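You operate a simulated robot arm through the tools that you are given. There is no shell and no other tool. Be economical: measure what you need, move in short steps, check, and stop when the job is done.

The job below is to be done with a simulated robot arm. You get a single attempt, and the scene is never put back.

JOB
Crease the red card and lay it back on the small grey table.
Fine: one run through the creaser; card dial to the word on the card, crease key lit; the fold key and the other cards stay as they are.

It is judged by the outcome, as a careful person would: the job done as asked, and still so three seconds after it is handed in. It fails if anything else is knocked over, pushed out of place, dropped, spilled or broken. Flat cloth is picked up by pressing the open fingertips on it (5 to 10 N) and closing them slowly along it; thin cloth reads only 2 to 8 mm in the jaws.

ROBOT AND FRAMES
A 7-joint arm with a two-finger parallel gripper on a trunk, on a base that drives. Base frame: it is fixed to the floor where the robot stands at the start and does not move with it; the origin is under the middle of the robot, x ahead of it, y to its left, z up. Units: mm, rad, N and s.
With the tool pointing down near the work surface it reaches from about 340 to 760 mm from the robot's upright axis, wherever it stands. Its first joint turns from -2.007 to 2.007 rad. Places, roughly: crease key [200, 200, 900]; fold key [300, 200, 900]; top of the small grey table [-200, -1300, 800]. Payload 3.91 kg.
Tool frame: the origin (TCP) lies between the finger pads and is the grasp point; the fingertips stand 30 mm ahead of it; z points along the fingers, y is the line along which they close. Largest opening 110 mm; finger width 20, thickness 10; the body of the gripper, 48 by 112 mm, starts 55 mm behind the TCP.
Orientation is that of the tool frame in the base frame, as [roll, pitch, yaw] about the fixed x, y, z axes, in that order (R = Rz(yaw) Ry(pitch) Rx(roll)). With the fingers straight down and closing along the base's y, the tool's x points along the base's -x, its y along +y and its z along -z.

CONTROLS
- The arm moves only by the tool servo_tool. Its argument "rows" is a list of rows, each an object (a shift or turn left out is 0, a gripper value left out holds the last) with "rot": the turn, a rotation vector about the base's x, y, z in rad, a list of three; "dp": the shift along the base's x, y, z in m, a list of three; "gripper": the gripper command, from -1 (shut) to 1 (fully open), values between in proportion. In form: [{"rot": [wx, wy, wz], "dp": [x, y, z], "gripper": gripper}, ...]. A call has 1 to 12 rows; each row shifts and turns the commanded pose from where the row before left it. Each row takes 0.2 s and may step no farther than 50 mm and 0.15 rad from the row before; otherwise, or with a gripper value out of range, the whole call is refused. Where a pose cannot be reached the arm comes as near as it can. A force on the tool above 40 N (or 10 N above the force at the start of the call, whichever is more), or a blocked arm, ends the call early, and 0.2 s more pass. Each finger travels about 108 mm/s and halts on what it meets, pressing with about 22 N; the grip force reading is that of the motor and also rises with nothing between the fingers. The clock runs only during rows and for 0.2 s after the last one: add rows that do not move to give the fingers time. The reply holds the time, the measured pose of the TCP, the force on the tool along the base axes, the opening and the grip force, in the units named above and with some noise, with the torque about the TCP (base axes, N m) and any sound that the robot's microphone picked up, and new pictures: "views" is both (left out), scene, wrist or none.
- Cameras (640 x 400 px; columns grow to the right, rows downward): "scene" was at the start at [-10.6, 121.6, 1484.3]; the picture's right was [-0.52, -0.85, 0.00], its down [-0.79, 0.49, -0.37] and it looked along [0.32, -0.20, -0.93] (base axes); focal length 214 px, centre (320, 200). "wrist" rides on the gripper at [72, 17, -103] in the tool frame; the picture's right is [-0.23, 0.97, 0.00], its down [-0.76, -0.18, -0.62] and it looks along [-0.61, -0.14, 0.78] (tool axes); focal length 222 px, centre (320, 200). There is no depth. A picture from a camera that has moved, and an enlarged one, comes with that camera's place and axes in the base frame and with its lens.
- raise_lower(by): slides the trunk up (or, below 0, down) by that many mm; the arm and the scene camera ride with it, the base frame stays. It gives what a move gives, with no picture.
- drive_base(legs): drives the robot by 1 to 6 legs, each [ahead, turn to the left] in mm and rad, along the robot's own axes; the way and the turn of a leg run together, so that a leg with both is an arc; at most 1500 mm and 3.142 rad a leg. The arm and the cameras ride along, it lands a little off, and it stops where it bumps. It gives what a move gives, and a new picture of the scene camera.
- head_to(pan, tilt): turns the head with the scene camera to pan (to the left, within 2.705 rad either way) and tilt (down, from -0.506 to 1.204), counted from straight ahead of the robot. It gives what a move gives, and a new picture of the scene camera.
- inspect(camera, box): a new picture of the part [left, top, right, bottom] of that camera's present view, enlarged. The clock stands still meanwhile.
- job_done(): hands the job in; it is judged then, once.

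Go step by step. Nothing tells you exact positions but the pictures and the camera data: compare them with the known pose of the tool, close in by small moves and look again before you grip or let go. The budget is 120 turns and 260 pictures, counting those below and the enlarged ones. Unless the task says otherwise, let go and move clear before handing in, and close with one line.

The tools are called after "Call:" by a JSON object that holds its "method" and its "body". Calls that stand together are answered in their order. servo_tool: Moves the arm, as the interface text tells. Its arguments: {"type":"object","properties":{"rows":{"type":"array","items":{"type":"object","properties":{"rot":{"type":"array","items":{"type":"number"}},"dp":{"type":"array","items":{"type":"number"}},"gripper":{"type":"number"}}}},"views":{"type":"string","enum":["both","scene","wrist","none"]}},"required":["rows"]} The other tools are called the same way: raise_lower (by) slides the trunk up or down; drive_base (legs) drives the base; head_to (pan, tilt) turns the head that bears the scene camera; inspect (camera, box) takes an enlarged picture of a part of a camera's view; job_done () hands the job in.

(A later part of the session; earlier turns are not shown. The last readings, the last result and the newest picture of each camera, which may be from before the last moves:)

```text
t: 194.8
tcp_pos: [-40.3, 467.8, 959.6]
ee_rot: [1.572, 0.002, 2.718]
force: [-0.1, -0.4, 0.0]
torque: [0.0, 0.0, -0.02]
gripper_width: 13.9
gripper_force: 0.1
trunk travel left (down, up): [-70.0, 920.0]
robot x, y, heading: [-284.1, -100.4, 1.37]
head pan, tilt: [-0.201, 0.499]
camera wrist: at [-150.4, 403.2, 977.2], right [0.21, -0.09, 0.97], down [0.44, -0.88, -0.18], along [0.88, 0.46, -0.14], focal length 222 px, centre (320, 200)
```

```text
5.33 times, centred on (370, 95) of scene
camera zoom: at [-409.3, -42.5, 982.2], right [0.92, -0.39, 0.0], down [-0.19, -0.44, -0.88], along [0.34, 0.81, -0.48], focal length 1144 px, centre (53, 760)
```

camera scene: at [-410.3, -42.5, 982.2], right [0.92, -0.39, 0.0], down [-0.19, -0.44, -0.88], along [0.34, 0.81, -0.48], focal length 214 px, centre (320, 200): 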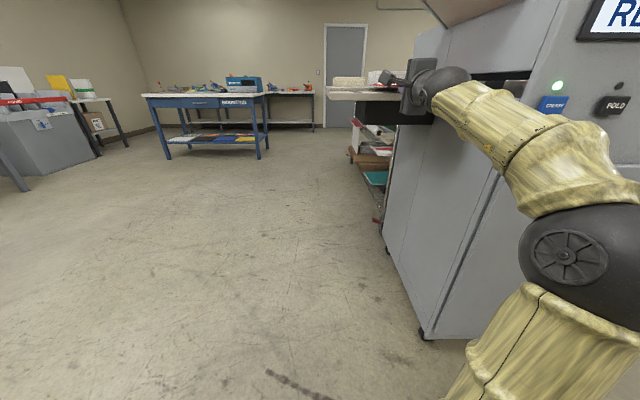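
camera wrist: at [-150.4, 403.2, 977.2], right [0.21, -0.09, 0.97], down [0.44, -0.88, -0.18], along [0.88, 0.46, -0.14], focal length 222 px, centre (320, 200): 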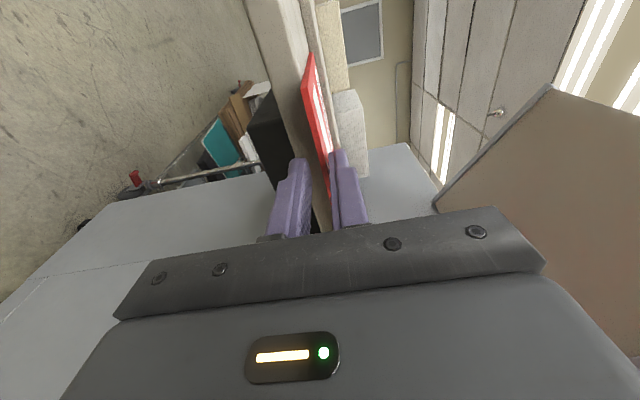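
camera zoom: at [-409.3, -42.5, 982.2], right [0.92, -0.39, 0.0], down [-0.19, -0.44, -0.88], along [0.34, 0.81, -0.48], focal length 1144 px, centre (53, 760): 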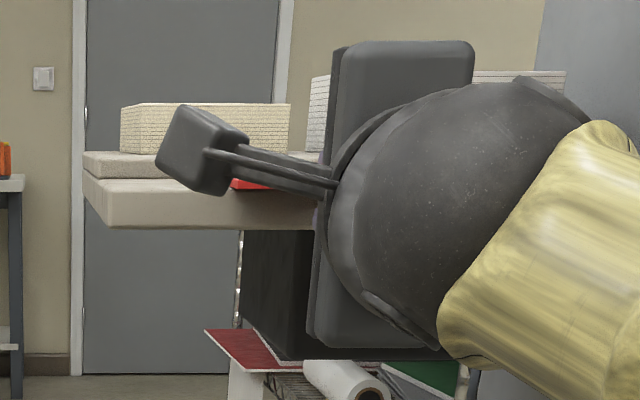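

Released and flat. Back out along -n and raise the trunk for a look from above.

Call:
{"method": "servo_tool", "body": {"rows": [{"dp": [-0.0082, -0.0182, 0]}, {"dp": [-0.0123, -0.0274, 0]}, {"dp": [-0.0164, -0.0365, 0]}, {}], "views": "none"}}

Call:
{"method": "raise_lower", "body": {"by": 400}}

Call:
{"method": "head_to", "body": {"pan": -0.25, "tilt": 0.9}}

```text
t: 195.8
tcp_pos: [-77.9, 384.4, 958.5]
ee_rot: [1.572, 0.004, 2.717]
force: [0.6, 0.8, 0.1]
torque: [0.0, -0.01, 0.03]
gripper_width: 13.9
gripper_force: 0.0
trunk travel left (down, up): [-70.0, 920.0]
robot x, y, heading: [-282.7, -95.6, 1.363]
head pan, tilt: [-0.201, 0.499]
```

```text
t: 199.6
tcp_pos: [-77.6, 384.7, 1359.0]
ee_rot: [1.571, 0.002, 2.717]
force: [0.9, 0.4, 0.0]
torque: [-0.05, 0.0, 0.0]
gripper_width: 13.8
gripper_force: 0.0
trunk travel left (down, up): [-470.0, 520.0]
robot x, y, heading: [-282.2, -96.4, 1.371]
head pan, tilt: [-0.201, 0.499]
```

```text
t: 200.5
tcp_pos: [-78.0, 384.6, 1360.3]
ee_rot: [1.57, 0.002, 2.717]
force: [0.7, 0.5, -0.1]
torque: [-0.03, -0.03, -0.02]
gripper_width: 14.0
gripper_force: 0.0
trunk travel left (down, up): [-470.0, 520.0]
robot x, y, heading: [-286.6, -99.7, 1.371]
head pan, tilt: [-0.25, 0.901]
camera scene: at [-412.0, -58.2, 1348.4], right [0.9, -0.44, 0.0], down [-0.34, -0.7, -0.62], along [0.27, 0.56, -0.78], focal length 214 px, centre (320, 200)
```

scene: 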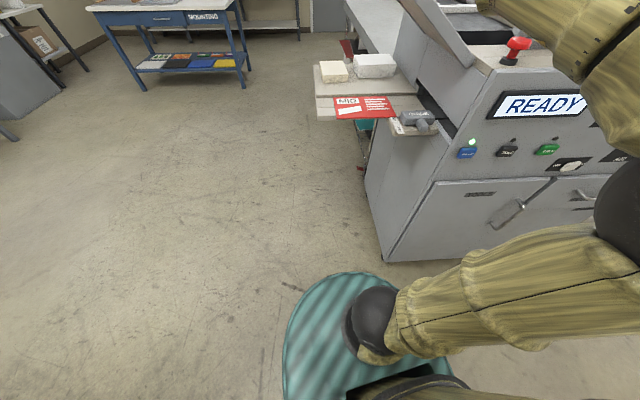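

Call:
{"method": "inspect", "body": {"camera": "scene", "box": [305, 50, 465, 150]}}

```text
4.00 times, centred on (385, 100) of scene
camera zoom: at [-412.0, -58.2, 1348.4], right [0.9, -0.44, 0.0], down [-0.34, -0.7, -0.62], along [0.27, 0.56, -0.78], focal length 858 px, centre (60, 600)
```

zoom: 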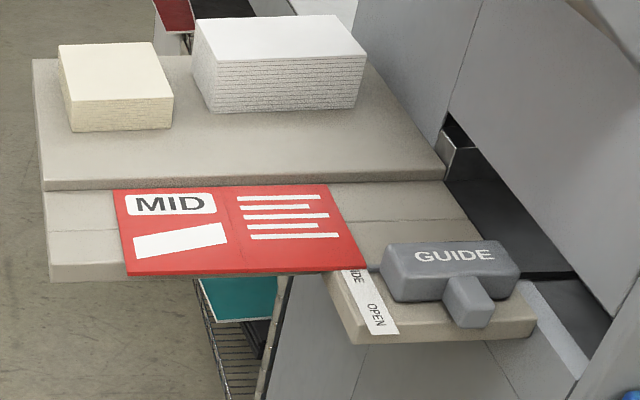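

The card lies flush against the rear step, its near edge just clear of the guide, and the display says READY. Now I drive to the panel to press START.

Call:
{"method": "drive_base", "body": {"legs": [[0, -2.055], [581, 0], [0, 2.055]]}}

Call:
{"method": "servo_tool", "body": {"rows": [{"gripper": -1}, {}], "views": "none"}}

```text
t: 218.7
tcp_pos: [368.0, -1.8, 1358.4]
ee_rot: [1.57, 0.001, 2.672]
force: [-0.5, -0.4, 0.2]
torque: [-0.01, 0.02, 0.0]
gripper_width: 14.0
gripper_force: 0.1
trunk travel left (down, up): [-470.0, 520.0]
robot x, y, heading: [141.7, -474.7, 1.324]
head pan, tilt: [-0.25, 0.901]
camera scene: at [16.8, -430.1, 1348.3], right [0.88, -0.48, 0.0], down [-0.37, -0.69, -0.62], along [0.3, 0.55, -0.78], focal length 214 px, centre (320, 200)
```

scene: 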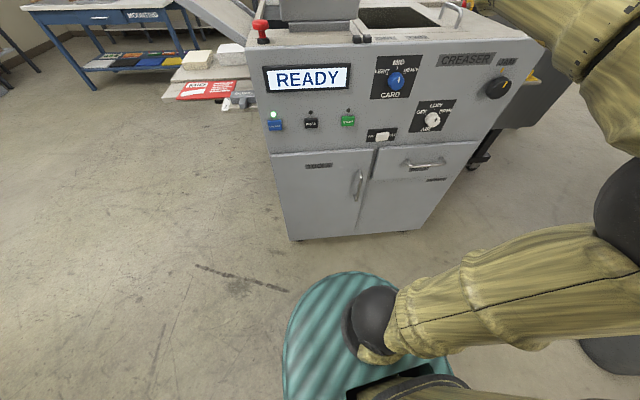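

```text
t: 219.2
tcp_pos: [369.0, -2.4, 1359.7]
ee_rot: [1.57, 0.003, 2.672]
force: [-0.3, 0.3, -0.6]
torque: [0.02, -0.01, 0.01]
gripper_width: 0.1
gripper_force: 21.8
trunk travel left (down, up): [-470.0, 520.0]
robot x, y, heading: [143.7, -474.3, 1.33]
head pan, tilt: [-0.25, 0.901]
```

Now lower in front of START.

Call:
{"method": "raise_lower", "body": {"by": -400}}

Call:
{"method": "servo_tool", "body": {"rows": [{"dp": [0, 0, -0.011]}, {}]}}

```text
t: 223.1
tcp_pos: [368.4, -2.7, 959.8]
ee_rot: [1.569, 0.004, 2.671]
force: [0.6, -0.2, 0.3]
torque: [0.0, -0.01, 0.01]
gripper_width: 0.2
gripper_force: 21.6
trunk travel left (down, up): [-70.0, 920.0]
robot x, y, heading: [142.7, -473.4, 1.326]
head pan, tilt: [-0.25, 0.901]
```

```text
t: 223.7
tcp_pos: [370.0, -1.9, 947.1]
ee_rot: [1.574, 0.001, 2.674]
force: [0.0, 0.2, 0.7]
torque: [0.01, 0.03, 0.02]
gripper_width: 0.0
gripper_force: 21.7
trunk travel left (down, up): [-70.0, 920.0]
robot x, y, heading: [141.2, -475.2, 1.325]
head pan, tilt: [-0.25, 0.901]
camera scene: at [18.0, -428.8, 948.4], right [0.88, -0.48, 0.0], down [-0.37, -0.69, -0.62], along [0.29, 0.54, -0.79], focal length 214 px, centre (320, 200)
camera wrist: at [257.8, -60.4, 965.3], right [0.2, -0.1, 0.97], down [0.4, -0.9, -0.18], along [0.89, 0.42, -0.14], focal length 222 px, centre (320, 200)
```

scene: 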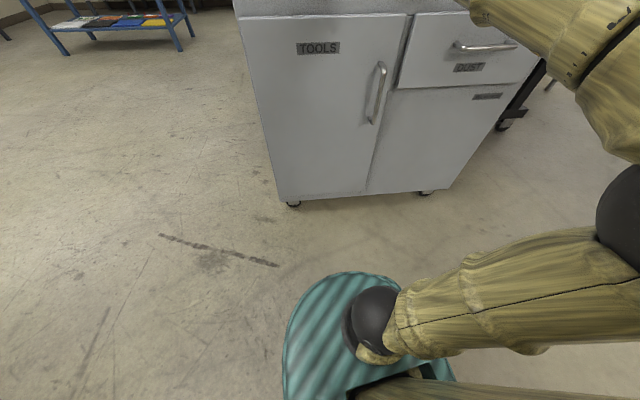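
wrist: 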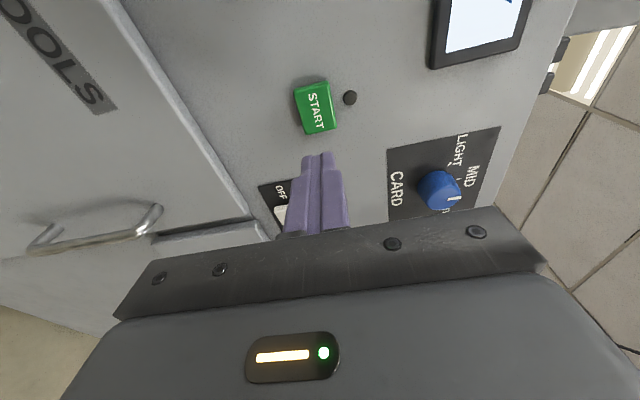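

Align and approach START.

Call:
{"method": "servo_tool", "body": {"rows": [{"dp": [0.0053, 0.0214, 0.0005]}, {"dp": [0.0053, 0.0214, 0.0005]}, {"dp": [0.0053, 0.0214, 0]}, {}], "views": "wrist"}}

```text
t: 224.7
tcp_pos: [386.3, 60.6, 948.8]
ee_rot: [1.57, 0.001, 2.673]
force: [-0.3, 0.1, -0.3]
torque: [0.0, -0.02, 0.03]
gripper_width: 0.0
gripper_force: 21.8
trunk travel left (down, up): [-70.0, 920.0]
robot x, y, heading: [145.4, -475.4, 1.326]
head pan, tilt: [-0.25, 0.901]
camera wrist: at [273.0, 2.0, 967.3], right [0.2, -0.1, 0.97], down [0.4, -0.9, -0.18], along [0.9, 0.42, -0.14], focal length 222 px, centre (320, 200)
```

wrist: 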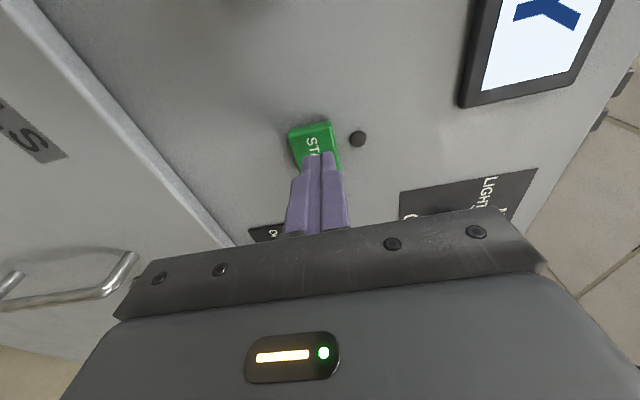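

Call:
{"method": "servo_tool", "body": {"rows": [{"dp": [0.0029, 0.0073, 0]}, {"dp": [0.0029, 0.0073, 0]}, {"dp": [0.0014, 0.0037, 0]}, {}], "views": "wrist"}}

```text
t: 225.7
tcp_pos: [391.3, 79.3, 949.7]
ee_rot: [1.57, 0.002, 2.673]
force: [-0.7, -0.3, 0.0]
torque: [0.0, -0.02, 0.06]
gripper_width: 0.0
gripper_force: 22.7
trunk travel left (down, up): [-70.0, 920.0]
robot x, y, heading: [143.0, -474.6, 1.318]
head pan, tilt: [-0.25, 0.901]
camera wrist: at [278.4, 20.6, 966.5], right [0.2, -0.1, 0.97], down [0.4, -0.9, -0.18], along [0.89, 0.42, -0.14], focal length 222 px, centre (320, 200)
```

wrist: 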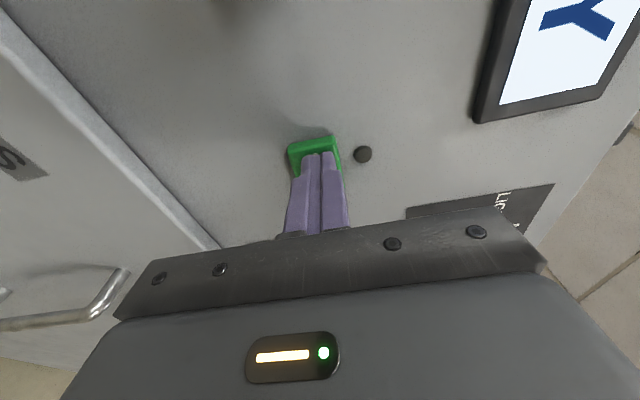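

Call:
{"method": "servo_tool", "body": {"rows": [{"dp": [0.0012, 0.0028, 0]}, {"dp": [0.0012, 0.0028, 0]}, {}], "views": "wrist"}}

```text
t: 226.5
tcp_pos: [392.9, 84.9, 949.9]
ee_rot: [1.571, 0.002, 2.671]
force: [-5.3, -8.4, -5.1]
torque: [-0.16, 0.05, 0.13]
gripper_width: 0.1
gripper_force: 22.7
trunk travel left (down, up): [-70.0, 920.0]
robot x, y, heading: [142.0, -473.5, 1.326]
head pan, tilt: [-0.25, 0.901]
heard: click
camera wrist: at [281.4, 25.8, 967.2], right [0.2, -0.1, 0.97], down [0.4, -0.9, -0.18], along [0.9, 0.42, -0.14], focal length 222 px, centre (320, 200)
```

wrist: 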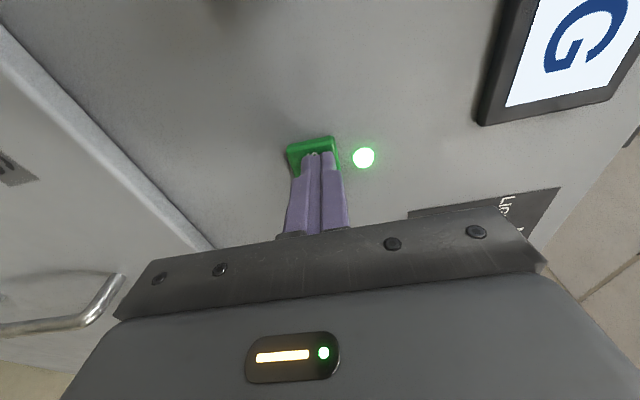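

Click; the start lamp lit and the display ends in "G" (CREASING). I back away, raise the trunk and watch.

Call:
{"method": "servo_tool", "body": {"rows": [{"dp": [-0.0123, -0.0274, 0]}, {"dp": [-0.0123, -0.0274, 0]}, {"dp": [-0.0123, -0.0274, 0]}, {}], "views": "none"}}

Call:
{"method": "raise_lower", "body": {"by": 400}}

Call:
{"method": "head_to", "body": {"pan": 0.1, "tilt": 0.7}}

```text
t: 227.5
tcp_pos: [359.5, 3.6, 950.9]
ee_rot: [1.571, 0.002, 2.674]
force: [1.4, 0.6, 0.6]
torque: [0.01, 0.0, -0.01]
gripper_width: 0.2
gripper_force: 21.7
trunk travel left (down, up): [-70.0, 920.0]
robot x, y, heading: [146.6, -477.1, 1.324]
head pan, tilt: [-0.25, 0.901]
```

```text
t: 231.3
tcp_pos: [359.5, 3.8, 1350.8]
ee_rot: [1.571, 0.002, 2.675]
force: [-0.4, 0.2, 0.4]
torque: [0.01, 0.0, 0.03]
gripper_width: 0.0
gripper_force: 21.7
trunk travel left (down, up): [-470.0, 520.0]
robot x, y, heading: [145.1, -476.2, 1.326]
head pan, tilt: [-0.25, 0.901]
```

```text
t: 232.1
tcp_pos: [359.9, 3.8, 1350.2]
ee_rot: [1.57, 0.002, 2.672]
force: [-0.1, -0.5, -0.6]
torque: [0.0, -0.02, 0.0]
gripper_width: 0.0
gripper_force: 22.1
trunk travel left (down, up): [-470.0, 520.0]
robot x, y, heading: [145.1, -473.4, 1.321]
head pan, tilt: [0.099, 0.7]
camera scene: at [-6.7, -412.5, 1364.5], right [0.99, -0.15, 0.0], down [-0.09, -0.64, -0.76], along [0.11, 0.76, -0.64], focal length 214 px, centre (320, 200)
```

scene: 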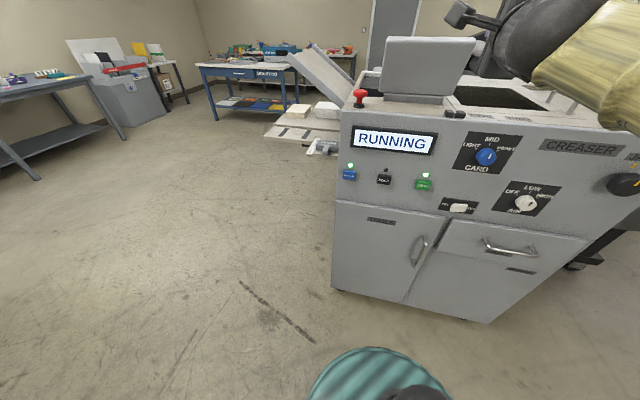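

It says RUNNING and the card has gone in. I wait a few seconds and look.

Call:
{"method": "servo_tool", "body": {"rows": [{}, {}, {}, {}, {}, {}, {}, {}, {}, {}, {}, {}], "views": "scene"}}

Call:
{"method": "inspect", "body": {"camera": "scene", "box": [250, 30, 570, 230]}}

```text
t: 234.7
tcp_pos: [358.6, 4.0, 1351.8]
ee_rot: [1.569, 0.001, 2.67]
force: [0.2, -0.2, -0.4]
torque: [-0.03, 0.01, 0.01]
gripper_width: 0.0
gripper_force: 22.2
trunk travel left (down, up): [-470.0, 520.0]
robot x, y, heading: [147.6, -474.0, 1.325]
head pan, tilt: [0.099, 0.7]
camera scene: at [-6.7, -412.5, 1364.5], right [0.99, -0.15, 0.0], down [-0.09, -0.64, -0.76], along [0.11, 0.76, -0.64], focal length 214 px, centre (320, 200)
```

scene: 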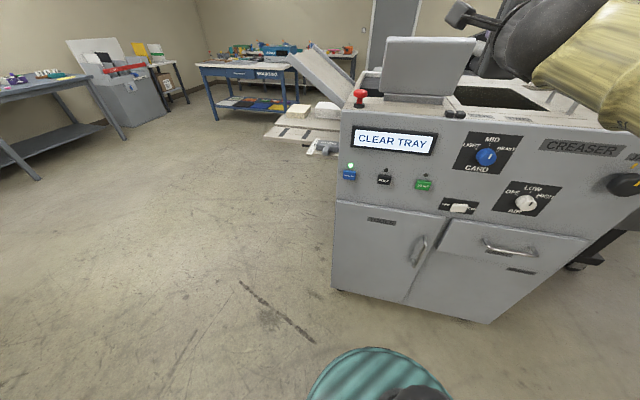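

```text
2.00 times, centred on (410, 130) of scene
camera zoom: at [-6.7, -412.5, 1364.5], right [0.99, -0.15, 0.0], down [-0.09, -0.64, -0.76], along [0.11, 0.76, -0.64], focal length 429 px, centre (140, 340)
```

zoom: 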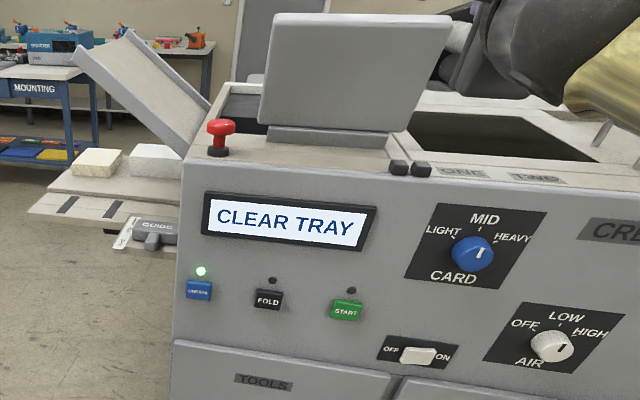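

"CLEAR TRAY": the card has been delivered somewhere, perhaps into one of the wells on top. I raise further and look down.

Call:
{"method": "raise_lower", "body": {"by": 400}}

Call:
{"method": "head_to", "body": {"pan": -0.45, "tilt": 0.75}}

```text
t: 238.6
tcp_pos: [360.0, 4.2, 1751.0]
ee_rot: [1.572, 0.003, 2.674]
force: [0.2, -0.1, -0.8]
torque: [0.04, 0.02, -0.03]
gripper_width: 0.0
gripper_force: 22.6
trunk travel left (down, up): [-870.0, 120.0]
robot x, y, heading: [143.4, -472.4, 1.329]
head pan, tilt: [0.099, 0.7]
```

```text
t: 239.5
tcp_pos: [359.0, 4.5, 1750.7]
ee_rot: [1.572, 0.001, 2.673]
force: [0.3, 0.2, 0.5]
torque: [0.0, -0.04, -0.02]
gripper_width: 0.0
gripper_force: 21.8
trunk travel left (down, up): [-870.0, 120.0]
robot x, y, heading: [142.0, -477.2, 1.327]
head pan, tilt: [-0.45, 0.75]
camera scene: at [33.9, -432.8, 1760.3], right [0.77, -0.64, 0.0], down [-0.44, -0.52, -0.73], along [0.47, 0.56, -0.68], focal length 214 px, centre (320, 200)
```

scene: 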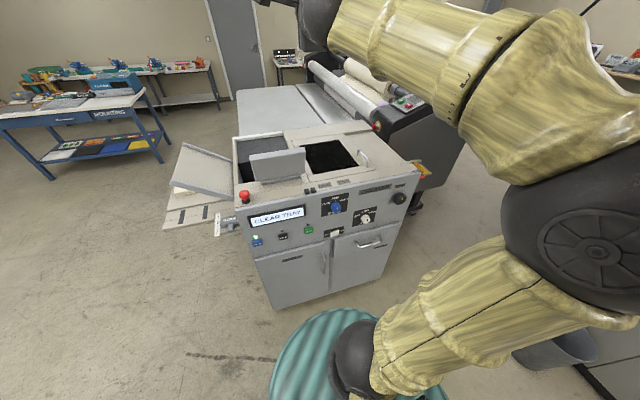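

Call:
{"method": "inspect", "body": {"camera": "scene", "box": [160, 120, 420, 280]}}

Call:
{"method": "inspect", "body": {"camera": "scene", "box": [370, 60, 470, 240]}}

```text
2.46 times, centred on (290, 200) of scene
camera zoom: at [33.9, -432.8, 1760.3], right [0.77, -0.64, 0.0], down [-0.44, -0.52, -0.73], along [0.47, 0.56, -0.68], focal length 528 px, centre (394, 200)
```

zoom: 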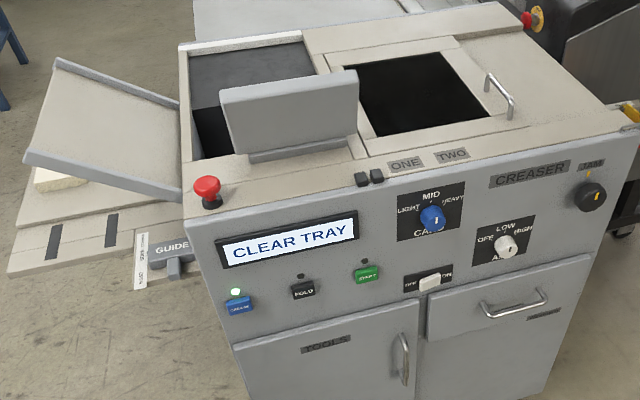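

```text
2.22 times, centred on (420, 150) of scene
camera zoom: at [33.9, -432.8, 1760.3], right [0.77, -0.64, 0.0], down [-0.44, -0.52, -0.73], along [0.47, 0.56, -0.68], focal length 477 px, centre (98, 311)
```

zoom: 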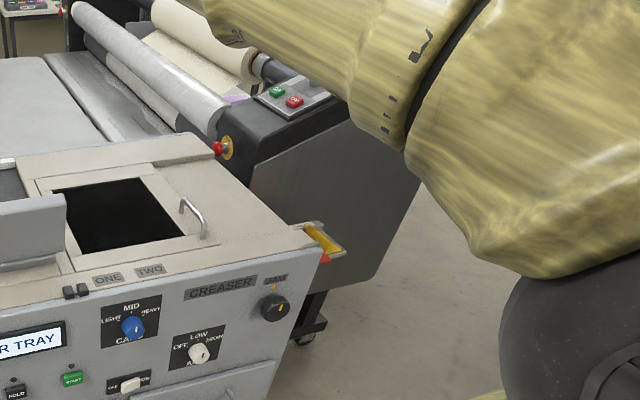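

A delivery tray with something red/yellow is visible at the right end of the machine. I drive over to the right side for a look.

Call:
{"method": "drive_base", "body": {"legs": [[0, -1.82], [626, 0], [0, 1.866]]}}

Call:
{"method": "head_to", "body": {"pan": 0.05, "tilt": 0.9}}

```text
t: 256.4
tcp_pos: [895.2, -275.5, 1751.4]
ee_rot: [1.569, 0.004, 2.708]
force: [0.8, 0.0, -0.4]
torque: [-0.05, -0.02, -0.04]
gripper_width: 0.2
gripper_force: 22.1
trunk travel left (down, up): [-870.0, 120.0]
robot x, y, heading: [700.6, -761.6, 1.364]
head pan, tilt: [-0.45, 0.75]
camera scene: at [587.3, -725.0, 1760.3], right [0.79, -0.61, 0.0], down [-0.42, -0.54, -0.73], along [0.45, 0.58, -0.68], focal length 214 px, centre (320, 200)
```

scene: 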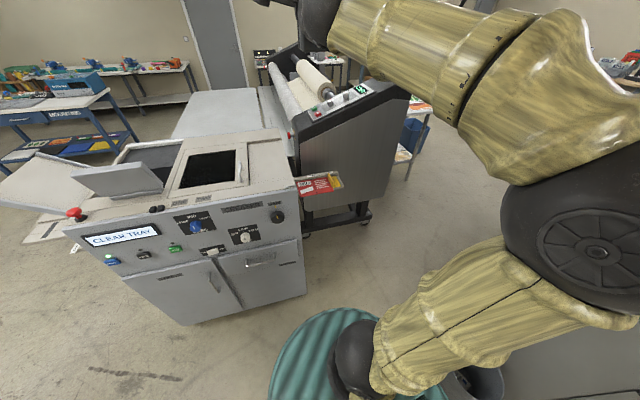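

```text
t: 257.3
tcp_pos: [894.7, -277.1, 1750.4]
ee_rot: [1.571, 0.001, 2.708]
force: [-0.8, -0.6, 0.1]
torque: [0.01, -0.01, -0.01]
gripper_width: 0.4
gripper_force: 21.6
trunk travel left (down, up): [-870.0, 120.0]
robot x, y, heading: [697.2, -760.9, 1.359]
head pan, tilt: [0.051, 0.901]
camera scene: at [548.6, -715.9, 1748.4], right [0.99, -0.16, 0.0], down [-0.12, -0.77, -0.62], along [0.1, 0.61, -0.78], focal length 214 px, centre (320, 200)
```

scene: 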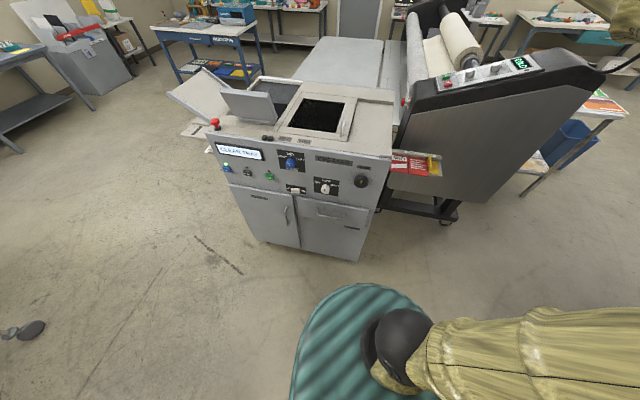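

Call:
{"method": "inspect", "body": {"camera": "scene", "box": [350, 130, 460, 200]}}

Call:
{"method": "head_to", "body": {"pan": -0.25, "tilt": 0.8}}

Call:
{"method": "inspect", "body": {"camera": "scene", "box": [270, 140, 400, 220]}}

```text
5.71 times, centred on (405, 165) of scene
camera zoom: at [548.6, -715.9, 1748.4], right [0.99, -0.16, 0.0], down [-0.12, -0.77, -0.62], along [0.1, 0.61, -0.78], focal length 1226 px, centre (-166, 400)
```

zoom: 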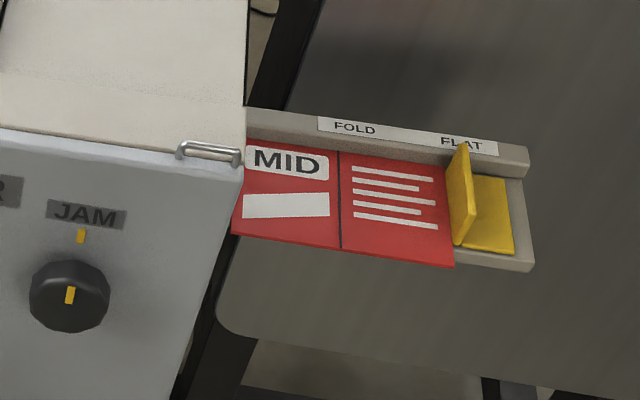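

```text
t: 258.1
tcp_pos: [894.9, -276.9, 1750.9]
ee_rot: [1.571, 0.004, 2.707]
force: [-1.0, 0.5, 0.8]
torque: [0.02, 0.0, -0.02]
gripper_width: 0.1
gripper_force: 22.0
trunk travel left (down, up): [-870.0, 120.0]
robot x, y, heading: [699.3, -762.7, 1.36]
head pan, tilt: [-0.25, 0.799]
camera scene: at [572.1, -718.1, 1756.2], right [0.9, -0.44, 0.0], down [-0.32, -0.64, -0.7], along [0.31, 0.62, -0.72], focal length 214 px, centre (320, 200)
```

scene: 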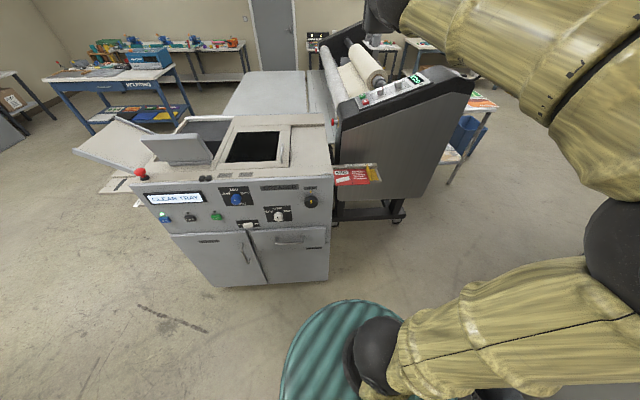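

```text
4.92 times, centred on (335, 180) of scene
camera zoom: at [572.1, -718.1, 1756.2], right [0.9, -0.44, 0.0], down [-0.32, -0.64, -0.7], along [0.31, 0.62, -0.72], focal length 1056 px, centre (246, 298)
```

zoom: 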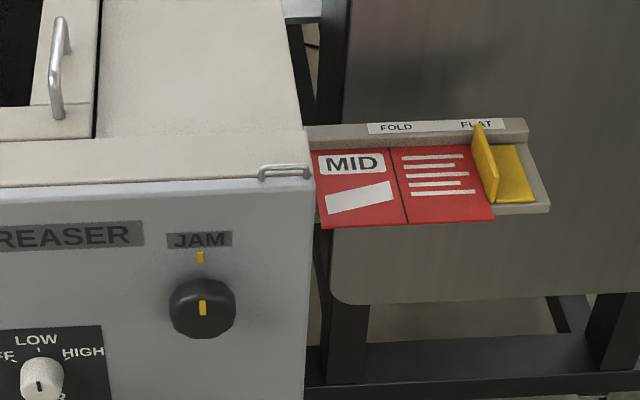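

The creased card lies in the delivery tray at the right end (near edge N≈460, U≈938–1135, Z≈955), overhanging its front. I'll move over so the tool lines up with the card's right part (U≈1090), leaving the wrist camera clear of the machine.

Call:
{"method": "drive_base", "body": {"legs": [[0, -0.94], [241, 0], [0, 0.94]]}}

Call:
{"method": "raise_lower", "body": {"by": -400}}

Call:
{"method": "head_to", "body": {"pan": -0.1, "tilt": 0.7}}

```text
t: 266.9
tcp_pos: [1118.1, -176.1, 1750.7]
ee_rot: [1.572, 0.003, 2.707]
force: [0.9, 0.1, -0.1]
torque: [-0.03, 0.0, 0.0]
gripper_width: 0.0
gripper_force: 22.4
trunk travel left (down, up): [-870.0, 120.0]
robot x, y, heading: [921.3, -662.0, 1.357]
head pan, tilt: [-0.25, 0.799]
camera scene: at [794.8, -618.2, 1756.3], right [0.9, -0.44, 0.0], down [-0.32, -0.64, -0.7], along [0.31, 0.62, -0.72], focal length 214 px, centre (320, 200)
```

scene: 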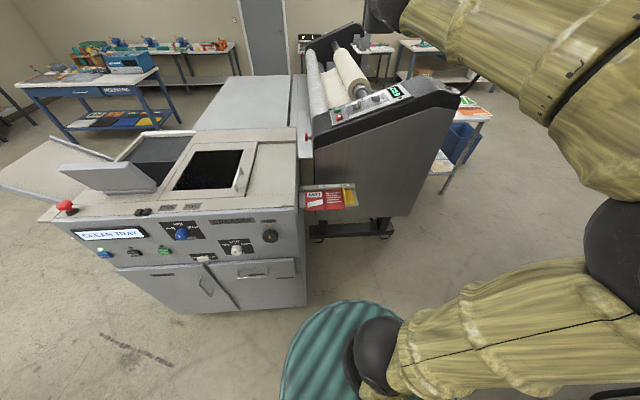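

```text
t: 270.8
tcp_pos: [1118.3, -176.8, 1350.1]
ee_rot: [1.571, 0.003, 2.708]
force: [-0.4, 0.5, 0.5]
torque: [-0.02, 0.02, -0.03]
gripper_width: 0.2
gripper_force: 22.0
trunk travel left (down, up): [-470.0, 520.0]
robot x, y, heading: [925.6, -665.7, 1.359]
head pan, tilt: [-0.25, 0.799]
```

```text
t: 271.5
tcp_pos: [1118.1, -175.6, 1350.8]
ee_rot: [1.57, 0.001, 2.708]
force: [0.2, 0.3, 0.6]
torque: [0.02, 0.02, -0.02]
gripper_width: 0.2
gripper_force: 21.7
trunk travel left (down, up): [-470.0, 520.0]
robot x, y, heading: [918.5, -663.4, 1.364]
head pan, tilt: [-0.099, 0.7]
camera scene: at [785.0, -609.6, 1364.5], right [0.95, -0.31, 0.0], down [-0.2, -0.61, -0.76], along [0.23, 0.73, -0.64], focal length 214 px, centre (320, 200)
```

scene: 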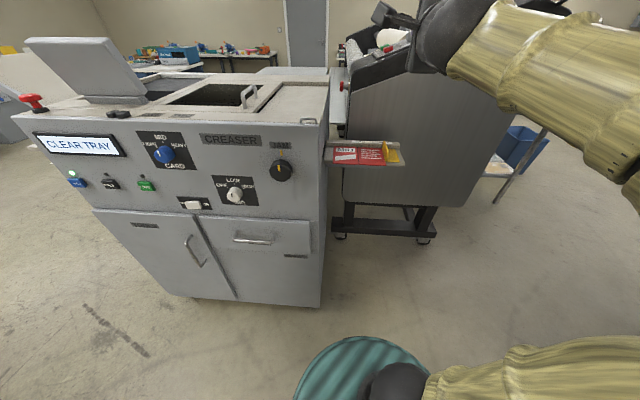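

Call:
{"method": "inspect", "body": {"camera": "scene", "box": [320, 125, 420, 185]}}

```text
6.40 times, centred on (370, 155) of scene
camera zoom: at [785.0, -609.6, 1364.5], right [0.95, -0.31, 0.0], down [-0.2, -0.61, -0.76], along [0.23, 0.73, -0.64], focal length 1373 px, centre (0, 488)
```

zoom: 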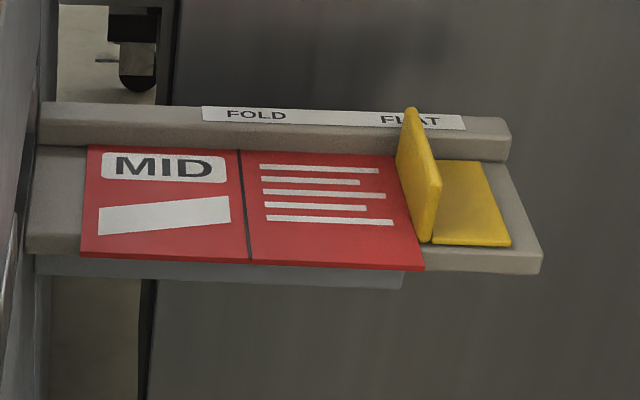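

Now lower to just above card height with the gripper partly open and check with the wrist camera.

Call:
{"method": "raise_lower", "body": {"by": -360}}

Call:
{"method": "servo_tool", "body": {"rows": [{"gripper": 0.0}, {"rot": [0, 0, 0.009]}, {}]}}

Call:
{"method": "inspect", "body": {"camera": "wrist", "box": [200, 0, 440, 200]}}

```text
t: 275.0
tcp_pos: [1119.1, -176.7, 990.2]
ee_rot: [1.57, 0.002, 2.706]
force: [-0.3, -0.1, -0.3]
torque: [-0.02, -0.02, 0.02]
gripper_width: 0.0
gripper_force: 22.4
trunk travel left (down, up): [-110.0, 880.0]
robot x, y, heading: [920.1, -658.0, 1.363]
head pan, tilt: [-0.099, 0.7]
```

```text
t: 275.8
tcp_pos: [1119.5, -177.6, 990.7]
ee_rot: [1.57, 0.0, 2.715]
force: [0.1, -0.6, -0.8]
torque: [-0.02, -0.02, 0.03]
gripper_width: 55.1
gripper_force: 0.0
trunk travel left (down, up): [-110.0, 880.0]
robot x, y, heading: [921.0, -665.6, 1.358]
head pan, tilt: [-0.099, 0.7]
camera scene: at [784.9, -609.6, 1004.5], right [0.95, -0.31, 0.0], down [-0.2, -0.61, -0.76], along [0.23, 0.73, -0.64], focal length 214 px, centre (320, 200)
camera wrist: at [1009.7, -240.9, 1008.4], right [0.21, -0.09, 0.97], down [0.44, -0.88, -0.18], along [0.88, 0.46, -0.14], focal length 222 px, centre (320, 200)
```

scene: 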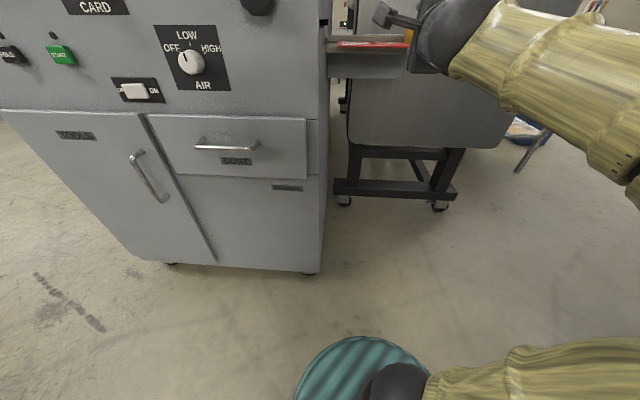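
wrist: 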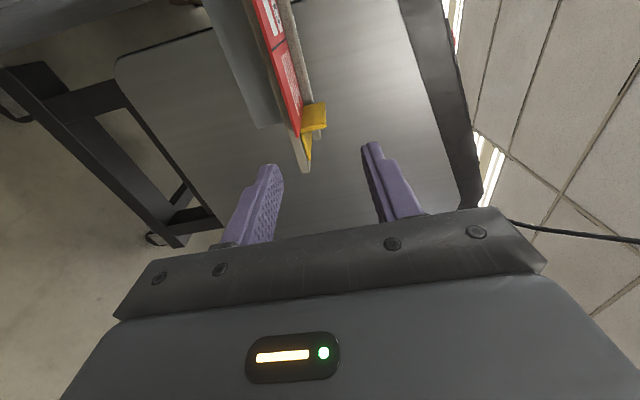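

```text
2.00 times, centred on (320, 100) of wrist
camera zoom: at [1009.7, -240.9, 1008.4], right [0.21, -0.09, 0.97], down [0.44, -0.88, -0.18], along [0.88, 0.46, -0.14], focal length 444 px, centre (320, 400)
```

zoom: 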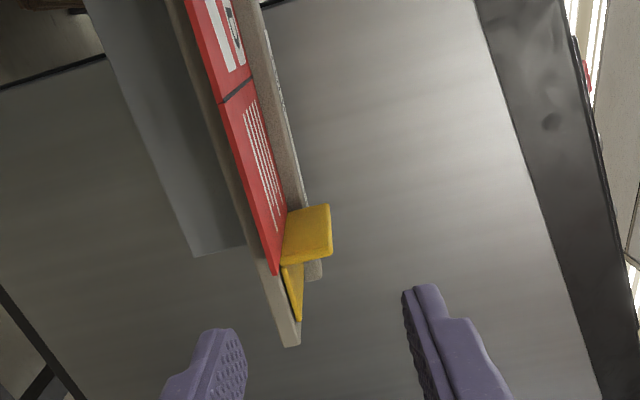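

Triangulated: card near edge N≈484, top Z≈951, fold mark at U≈1031, right end U≈1132. I lower, close the jaw to ~18 mm and drive closer.

Call:
{"method": "raise_lower", "body": {"by": -40}}

Call:
{"method": "drive_base", "body": {"legs": [[115, 0]]}}

Call:
{"method": "servo_tool", "body": {"rows": [{"dp": [0.022, -0.01, 0], "gripper": -0.55}, {"dp": [0, 0, 0]}, {}], "views": "wrist"}}

Call:
{"method": "inspect", "body": {"camera": "wrist", "box": [220, 20, 420, 220]}}

```text
t: 276.6
tcp_pos: [1118.4, -177.1, 949.2]
ee_rot: [1.57, 0.002, 2.716]
force: [-0.9, -0.4, 0.7]
torque: [0.02, 0.02, 0.02]
gripper_width: 54.8
gripper_force: 0.0
trunk travel left (down, up): [-70.0, 920.0]
robot x, y, heading: [923.1, -667.1, 1.363]
head pan, tilt: [-0.099, 0.7]
```

```text
t: 277.9
tcp_pos: [1142.4, -63.5, 951.2]
ee_rot: [1.572, 0.001, 2.717]
force: [-0.2, 0.2, -0.2]
torque: [-0.04, -0.02, -0.02]
gripper_width: 54.8
gripper_force: 0.0
trunk travel left (down, up): [-70.0, 920.0]
robot x, y, heading: [945.6, -547.5, 1.363]
head pan, tilt: [-0.099, 0.7]
camera scene: at [809.1, -496.5, 964.5], right [0.95, -0.3, 0.0], down [-0.2, -0.61, -0.76], along [0.23, 0.73, -0.64], focal length 214 px, centre (320, 200)
```

scene: 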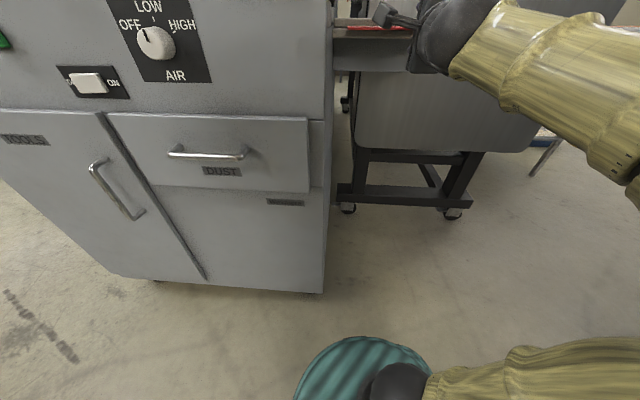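

```text
t: 278.7
tcp_pos: [1165.5, -71.9, 949.6]
ee_rot: [1.573, 0.001, 2.718]
force: [0.7, 0.4, 0.1]
torque: [0.0, 0.02, 0.0]
gripper_width: 24.9
gripper_force: 0.0
trunk travel left (down, up): [-70.0, 920.0]
robot x, y, heading: [945.5, -547.4, 1.358]
head pan, tilt: [-0.099, 0.7]
camera wrist: at [1056.2, -135.8, 967.2], right [0.21, -0.09, 0.97], down [0.44, -0.88, -0.18], along [0.88, 0.46, -0.14], focal length 222 px, centre (320, 200)
```

wrist: 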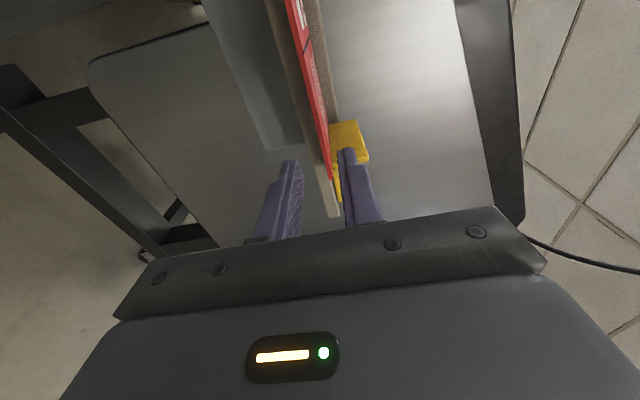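

```text
2.00 times, centred on (320, 120) of wrist
camera zoom: at [1056.2, -135.8, 967.2], right [0.21, -0.09, 0.97], down [0.44, -0.88, -0.18], along [0.88, 0.46, -0.14], focal length 444 px, centre (320, 360)
```

zoom: 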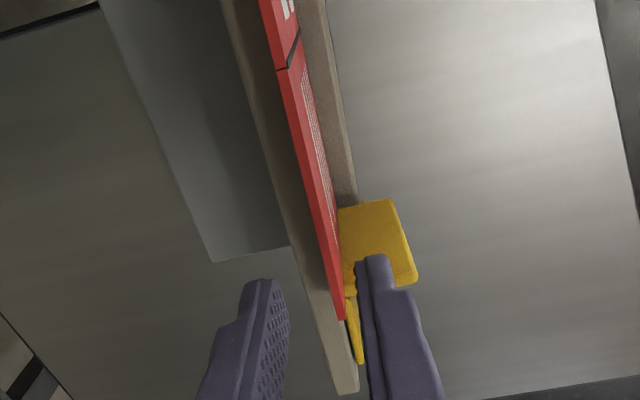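

Consistent. Advance 42 mm and check the overlap.

Call:
{"method": "servo_tool", "body": {"rows": [{"dp": [0.0074, 0.0164, 0.001]}, {"dp": [0.0062, 0.0137, 0]}, {"dp": [0.0037, 0.0082, 0]}, {}], "views": "none"}}

Call:
{"method": "inspect", "body": {"camera": "wrist", "box": [220, 20, 420, 220]}}

```text
t: 279.7
tcp_pos: [1182.8, -36.0, 951.1]
ee_rot: [1.571, 0.0, 2.718]
force: [-0.1, -0.4, -0.3]
torque: [-0.02, 0.02, -0.01]
gripper_width: 24.7
gripper_force: 0.0
trunk travel left (down, up): [-70.0, 920.0]
robot x, y, heading: [946.1, -551.1, 1.361]
head pan, tilt: [-0.099, 0.7]
```

```text
2.00 times, centred on (320, 120) of wrist
camera zoom: at [1073.2, -99.0, 969.1], right [0.21, -0.09, 0.97], down [0.44, -0.88, -0.18], along [0.88, 0.46, -0.14], focal length 444 px, centre (320, 360)
```

zoom: 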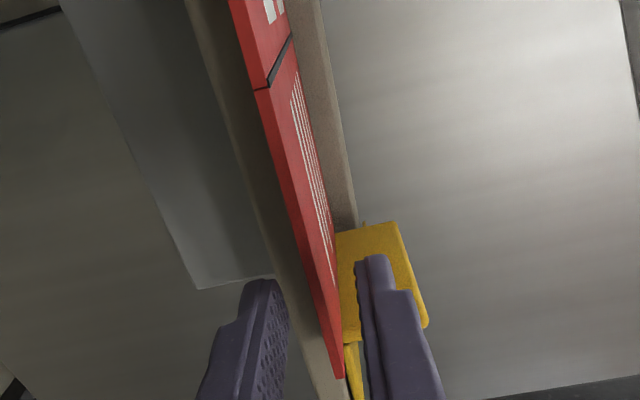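

Tips are level with the edge; 11 mm more, then close.

Call:
{"method": "servo_tool", "body": {"rows": [{"dp": [0.0023, 0.005, 0]}, {"dp": [0.0023, 0.005, 0]}, {}, {"gripper": -0.75}, {"gripper": -0.9}, {"gripper": -1}, {}, {}], "views": "none"}}

Call:
{"method": "inspect", "body": {"camera": "wrist", "box": [220, 20, 420, 220]}}

```text
t: 281.5
tcp_pos: [1187.1, -25.4, 951.2]
ee_rot: [1.571, 0.002, 2.716]
force: [-0.3, 0.8, -0.4]
torque: [-0.06, 0.0, 0.0]
gripper_width: 2.6
gripper_force: 22.2
trunk travel left (down, up): [-70.0, 920.0]
robot x, y, heading: [942.0, -547.0, 1.36]
head pan, tilt: [-0.099, 0.7]
```

```text
2.00 times, centred on (320, 120) of wrist
camera zoom: at [1077.0, -89.1, 969.1], right [0.21, -0.09, 0.97], down [0.44, -0.88, -0.18], along [0.88, 0.46, -0.14], focal length 444 px, centre (320, 360)
```

zoom: 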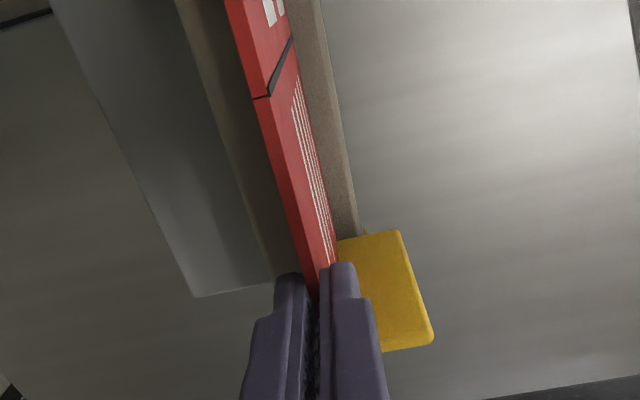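

Gripped (2.6 mm). Lift straight up by trunk and check.

Call:
{"method": "raise_lower", "body": {"by": 70}}

Call:
{"method": "servo_tool", "body": {"rows": [{}], "views": "both"}}

```text
t: 282.6
tcp_pos: [1185.9, -25.1, 1022.0]
ee_rot: [1.569, 0.002, 2.72]
force: [0.3, 0.4, 0.1]
torque: [-0.03, -0.03, 0.04]
gripper_width: 3.0
gripper_force: 22.2
trunk travel left (down, up): [-140.0, 850.0]
robot x, y, heading: [944.7, -550.9, 1.36]
head pan, tilt: [-0.099, 0.7]
```

```text
t: 283.0
tcp_pos: [1187.1, -25.2, 1020.4]
ee_rot: [1.571, 0.003, 2.717]
force: [1.1, -0.2, -0.8]
torque: [-0.05, 0.01, -0.01]
gripper_width: 3.1
gripper_force: 22.2
trunk travel left (down, up): [-140.0, 850.0]
robot x, y, heading: [942.4, -549.5, 1.367]
head pan, tilt: [-0.099, 0.7]
camera scene: at [809.1, -496.4, 1034.5], right [0.95, -0.3, 0.0], down [-0.2, -0.61, -0.76], along [0.23, 0.73, -0.64], focal length 214 px, centre (320, 200)
camera wrist: at [1077.0, -89.1, 1039.1], right [0.21, -0.09, 0.97], down [0.44, -0.88, -0.18], along [0.88, 0.46, -0.14], focal length 222 px, centre (320, 200)
```

scene: 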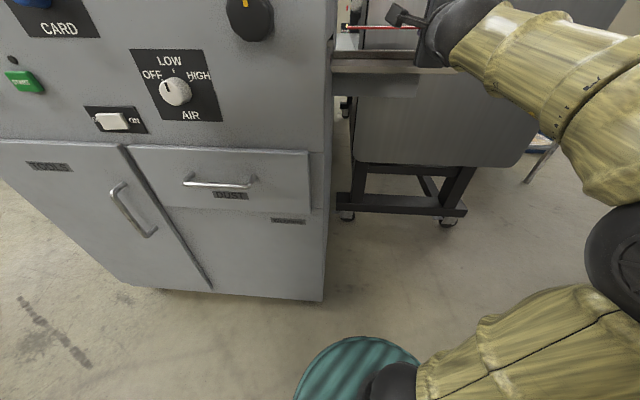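
wrist: 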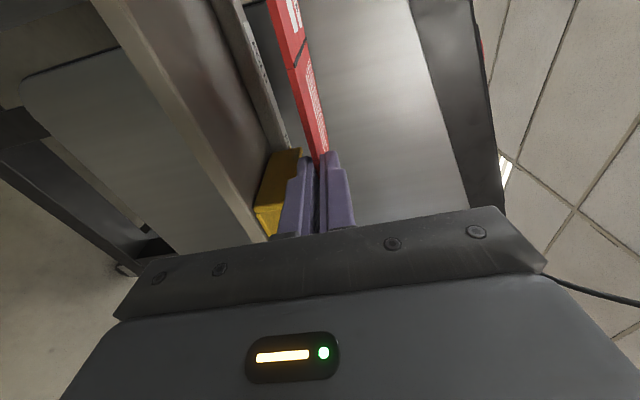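

Held level. I raise high for safe travel, back out, and drive along the machine front to the table.

Call:
{"method": "raise_lower", "body": {"by": 400}}

Call:
{"method": "drive_base", "body": {"legs": [[-200, 0], [0, 1.35], [1137, 0], [0, 1.8]]}}

Call:
{"method": "head_to", "body": {"pan": 0.0, "tilt": 0.8}}

```text
t: 286.8
tcp_pos: [1186.2, -25.2, 1420.3]
ee_rot: [1.571, 0.002, 2.716]
force: [-1.2, 0.6, -1.1]
torque: [-0.03, -0.03, -0.03]
gripper_width: 2.9
gripper_force: 21.9
trunk travel left (down, up): [-540.0, 450.0]
robot x, y, heading: [949.5, -549.9, 1.359]
head pan, tilt: [-0.099, 0.7]
```

```text
t: 290.7
tcp_pos: [890.7, -165.4, 1421.4]
ee_rot: [1.572, 0.001, -3.111]
force: [-0.6, -0.4, -0.3]
torque: [-0.02, 0.0, 0.02]
gripper_width: 3.1
gripper_force: 22.3
trunk travel left (down, up): [-540.0, 450.0]
robot x, y, heading: [901.2, -745.7, 1.812]
head pan, tilt: [-0.099, 0.7]
stopped in leg 2: the robot was blocked; the commanded pose is now the measured one
camera scene: at [757.8, -756.3, 1434.5], right [0.99, 0.15, 0.0], down [0.09, -0.64, -0.76], along [-0.11, 0.76, -0.64], focal length 214 px, centre (320, 200)
```

scene: 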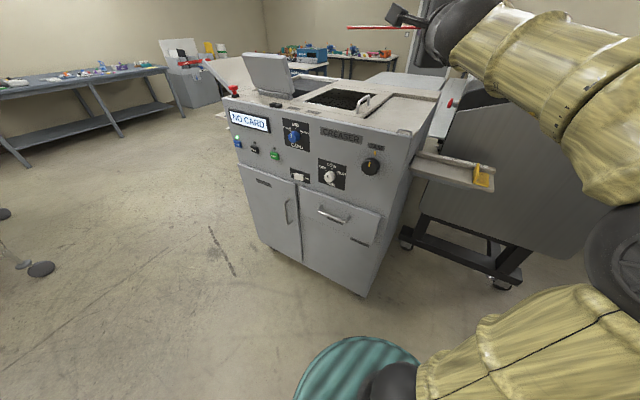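

```text
t: 291.4
tcp_pos: [889.7, -167.4, 1421.8]
ee_rot: [1.571, 0.002, -3.112]
force: [0.2, 0.0, -1.2]
torque: [-0.03, -0.02, 0.03]
gripper_width: 3.1
gripper_force: 22.4
trunk travel left (down, up): [-540.0, 450.0]
robot x, y, heading: [904.6, -745.6, 1.824]
head pan, tilt: [0.0, 0.799]
camera scene: at [750.2, -762.1, 1426.3], right [0.97, 0.24, 0.0], down [0.17, -0.7, -0.7], along [-0.17, 0.68, -0.72], focal length 214 px, centre (320, 200)
```

scene: 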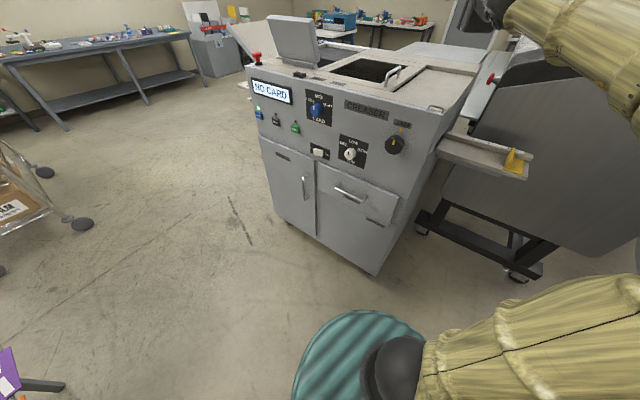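

The base was blocked while turning; I check what's around behind.

Call:
{"method": "head_to", "body": {"pan": -2.2, "tilt": 1.0}}

Call:
{"method": "head_to", "body": {"pan": 2.4, "tilt": 1.0}}

```text
t: 293.4
tcp_pos: [890.4, -167.1, 1420.0]
ee_rot: [1.57, 0.001, -3.11]
force: [1.1, 0.0, -1.0]
torque: [-0.02, -0.06, -0.01]
gripper_width: 3.2
gripper_force: 22.0
trunk travel left (down, up): [-540.0, 450.0]
robot x, y, heading: [902.6, -741.8, 1.812]
head pan, tilt: [-2.201, 1.0]
camera scene: at [834.4, -866.5, 1411.1], right [-0.37, -0.93, 0.0], down [-0.78, 0.32, -0.54], along [0.5, -0.2, -0.84], focal length 214 px, centre (320, 200)
```

scene: 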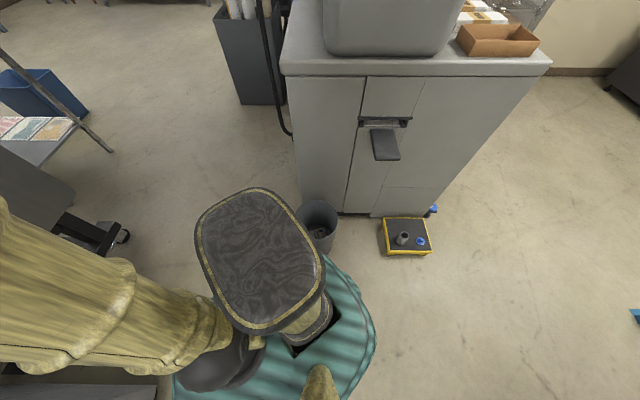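

```text
t: 297.1
tcp_pos: [890.6, -167.1, 1421.3]
ee_rot: [1.571, 0.001, -3.11]
force: [0.2, -0.2, -1.0]
torque: [-0.05, -0.01, 0.0]
gripper_width: 2.8
gripper_force: 22.0
trunk travel left (down, up): [-540.0, 450.0]
robot x, y, heading: [904.8, -744.6, 1.817]
head pan, tilt: [2.4, 1.0]
camera scene: at [736.6, -901.6, 1411.1], right [-0.88, 0.48, 0.0], down [0.4, 0.74, -0.54], along [-0.26, -0.48, -0.84], focal length 214 px, centre (320, 200)
```

scene: 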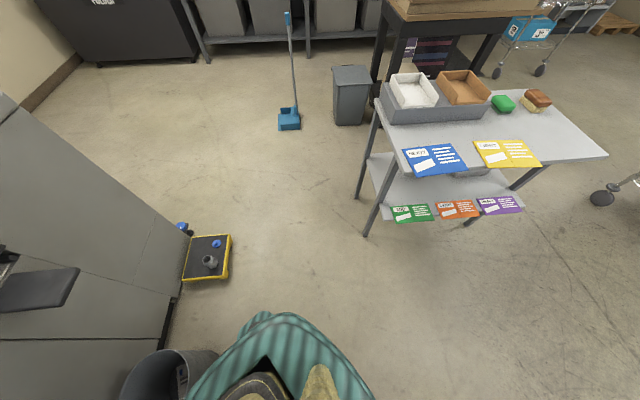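

The base's rear corner just touched the bin (it stands where it was). I move forward first, then turn and travel.

Call:
{"method": "drive_base", "body": {"legs": [[120, 0], [0, 0.985], [1070, 0], [0, 1.712]]}}

Call:
{"method": "head_to", "body": {"pan": 0.0, "tilt": 0.85}}

```text
t: 314.0
tcp_pos: [-375.7, -767.6, 1420.5]
ee_rot: [1.572, 0.001, -0.443]
force: [-0.5, -0.4, -0.4]
torque: [0.06, 0.02, 0.06]
gripper_width: 3.0
gripper_force: 22.2
trunk travel left (down, up): [-540.0, 450.0]
robot x, y, heading: [-119.8, -248.0, -1.799]
head pan, tilt: [2.4, 1.0]
camera scene: at [98.5, -186.2, 1411.1], right [0.56, -0.83, 0.0], down [-0.69, -0.47, -0.54], along [0.45, 0.31, -0.84], focal length 214 px, centre (320, 200)
```

scene: 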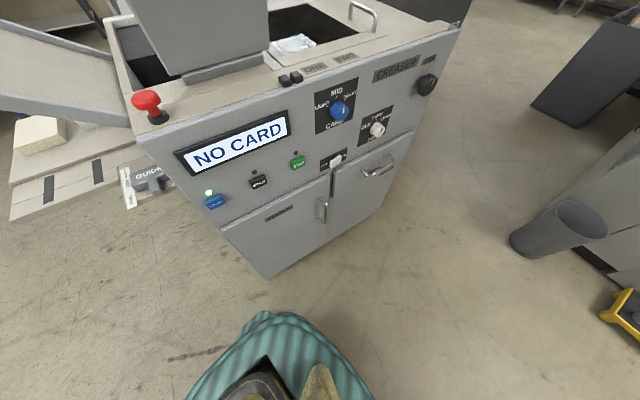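

```text
t: 316.2
tcp_pos: [-375.0, -766.8, 1421.7]
ee_rot: [1.571, 0.003, -0.442]
force: [0.3, 0.8, -0.4]
torque: [0.05, 0.01, -0.02]
gripper_width: 2.6
gripper_force: 22.1
trunk travel left (down, up): [-540.0, 450.0]
robot x, y, heading: [-124.7, -246.7, -1.801]
head pan, tilt: [0.0, 0.85]
camera scene: at [23.3, -301.7, 1422.2], right [-0.97, 0.23, 0.0], down [0.17, 0.73, -0.66], along [-0.15, -0.64, -0.75], focal length 214 px, centre (320, 200)
```

scene: 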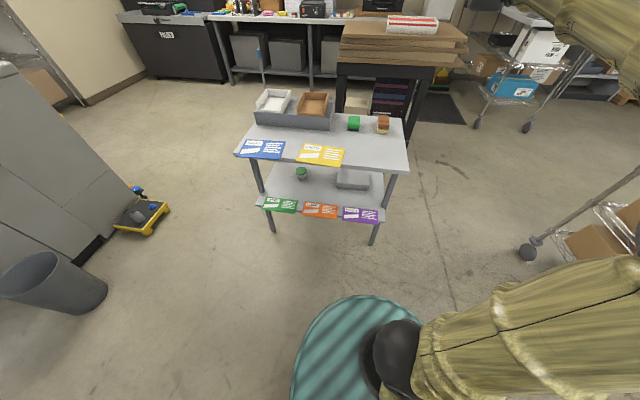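

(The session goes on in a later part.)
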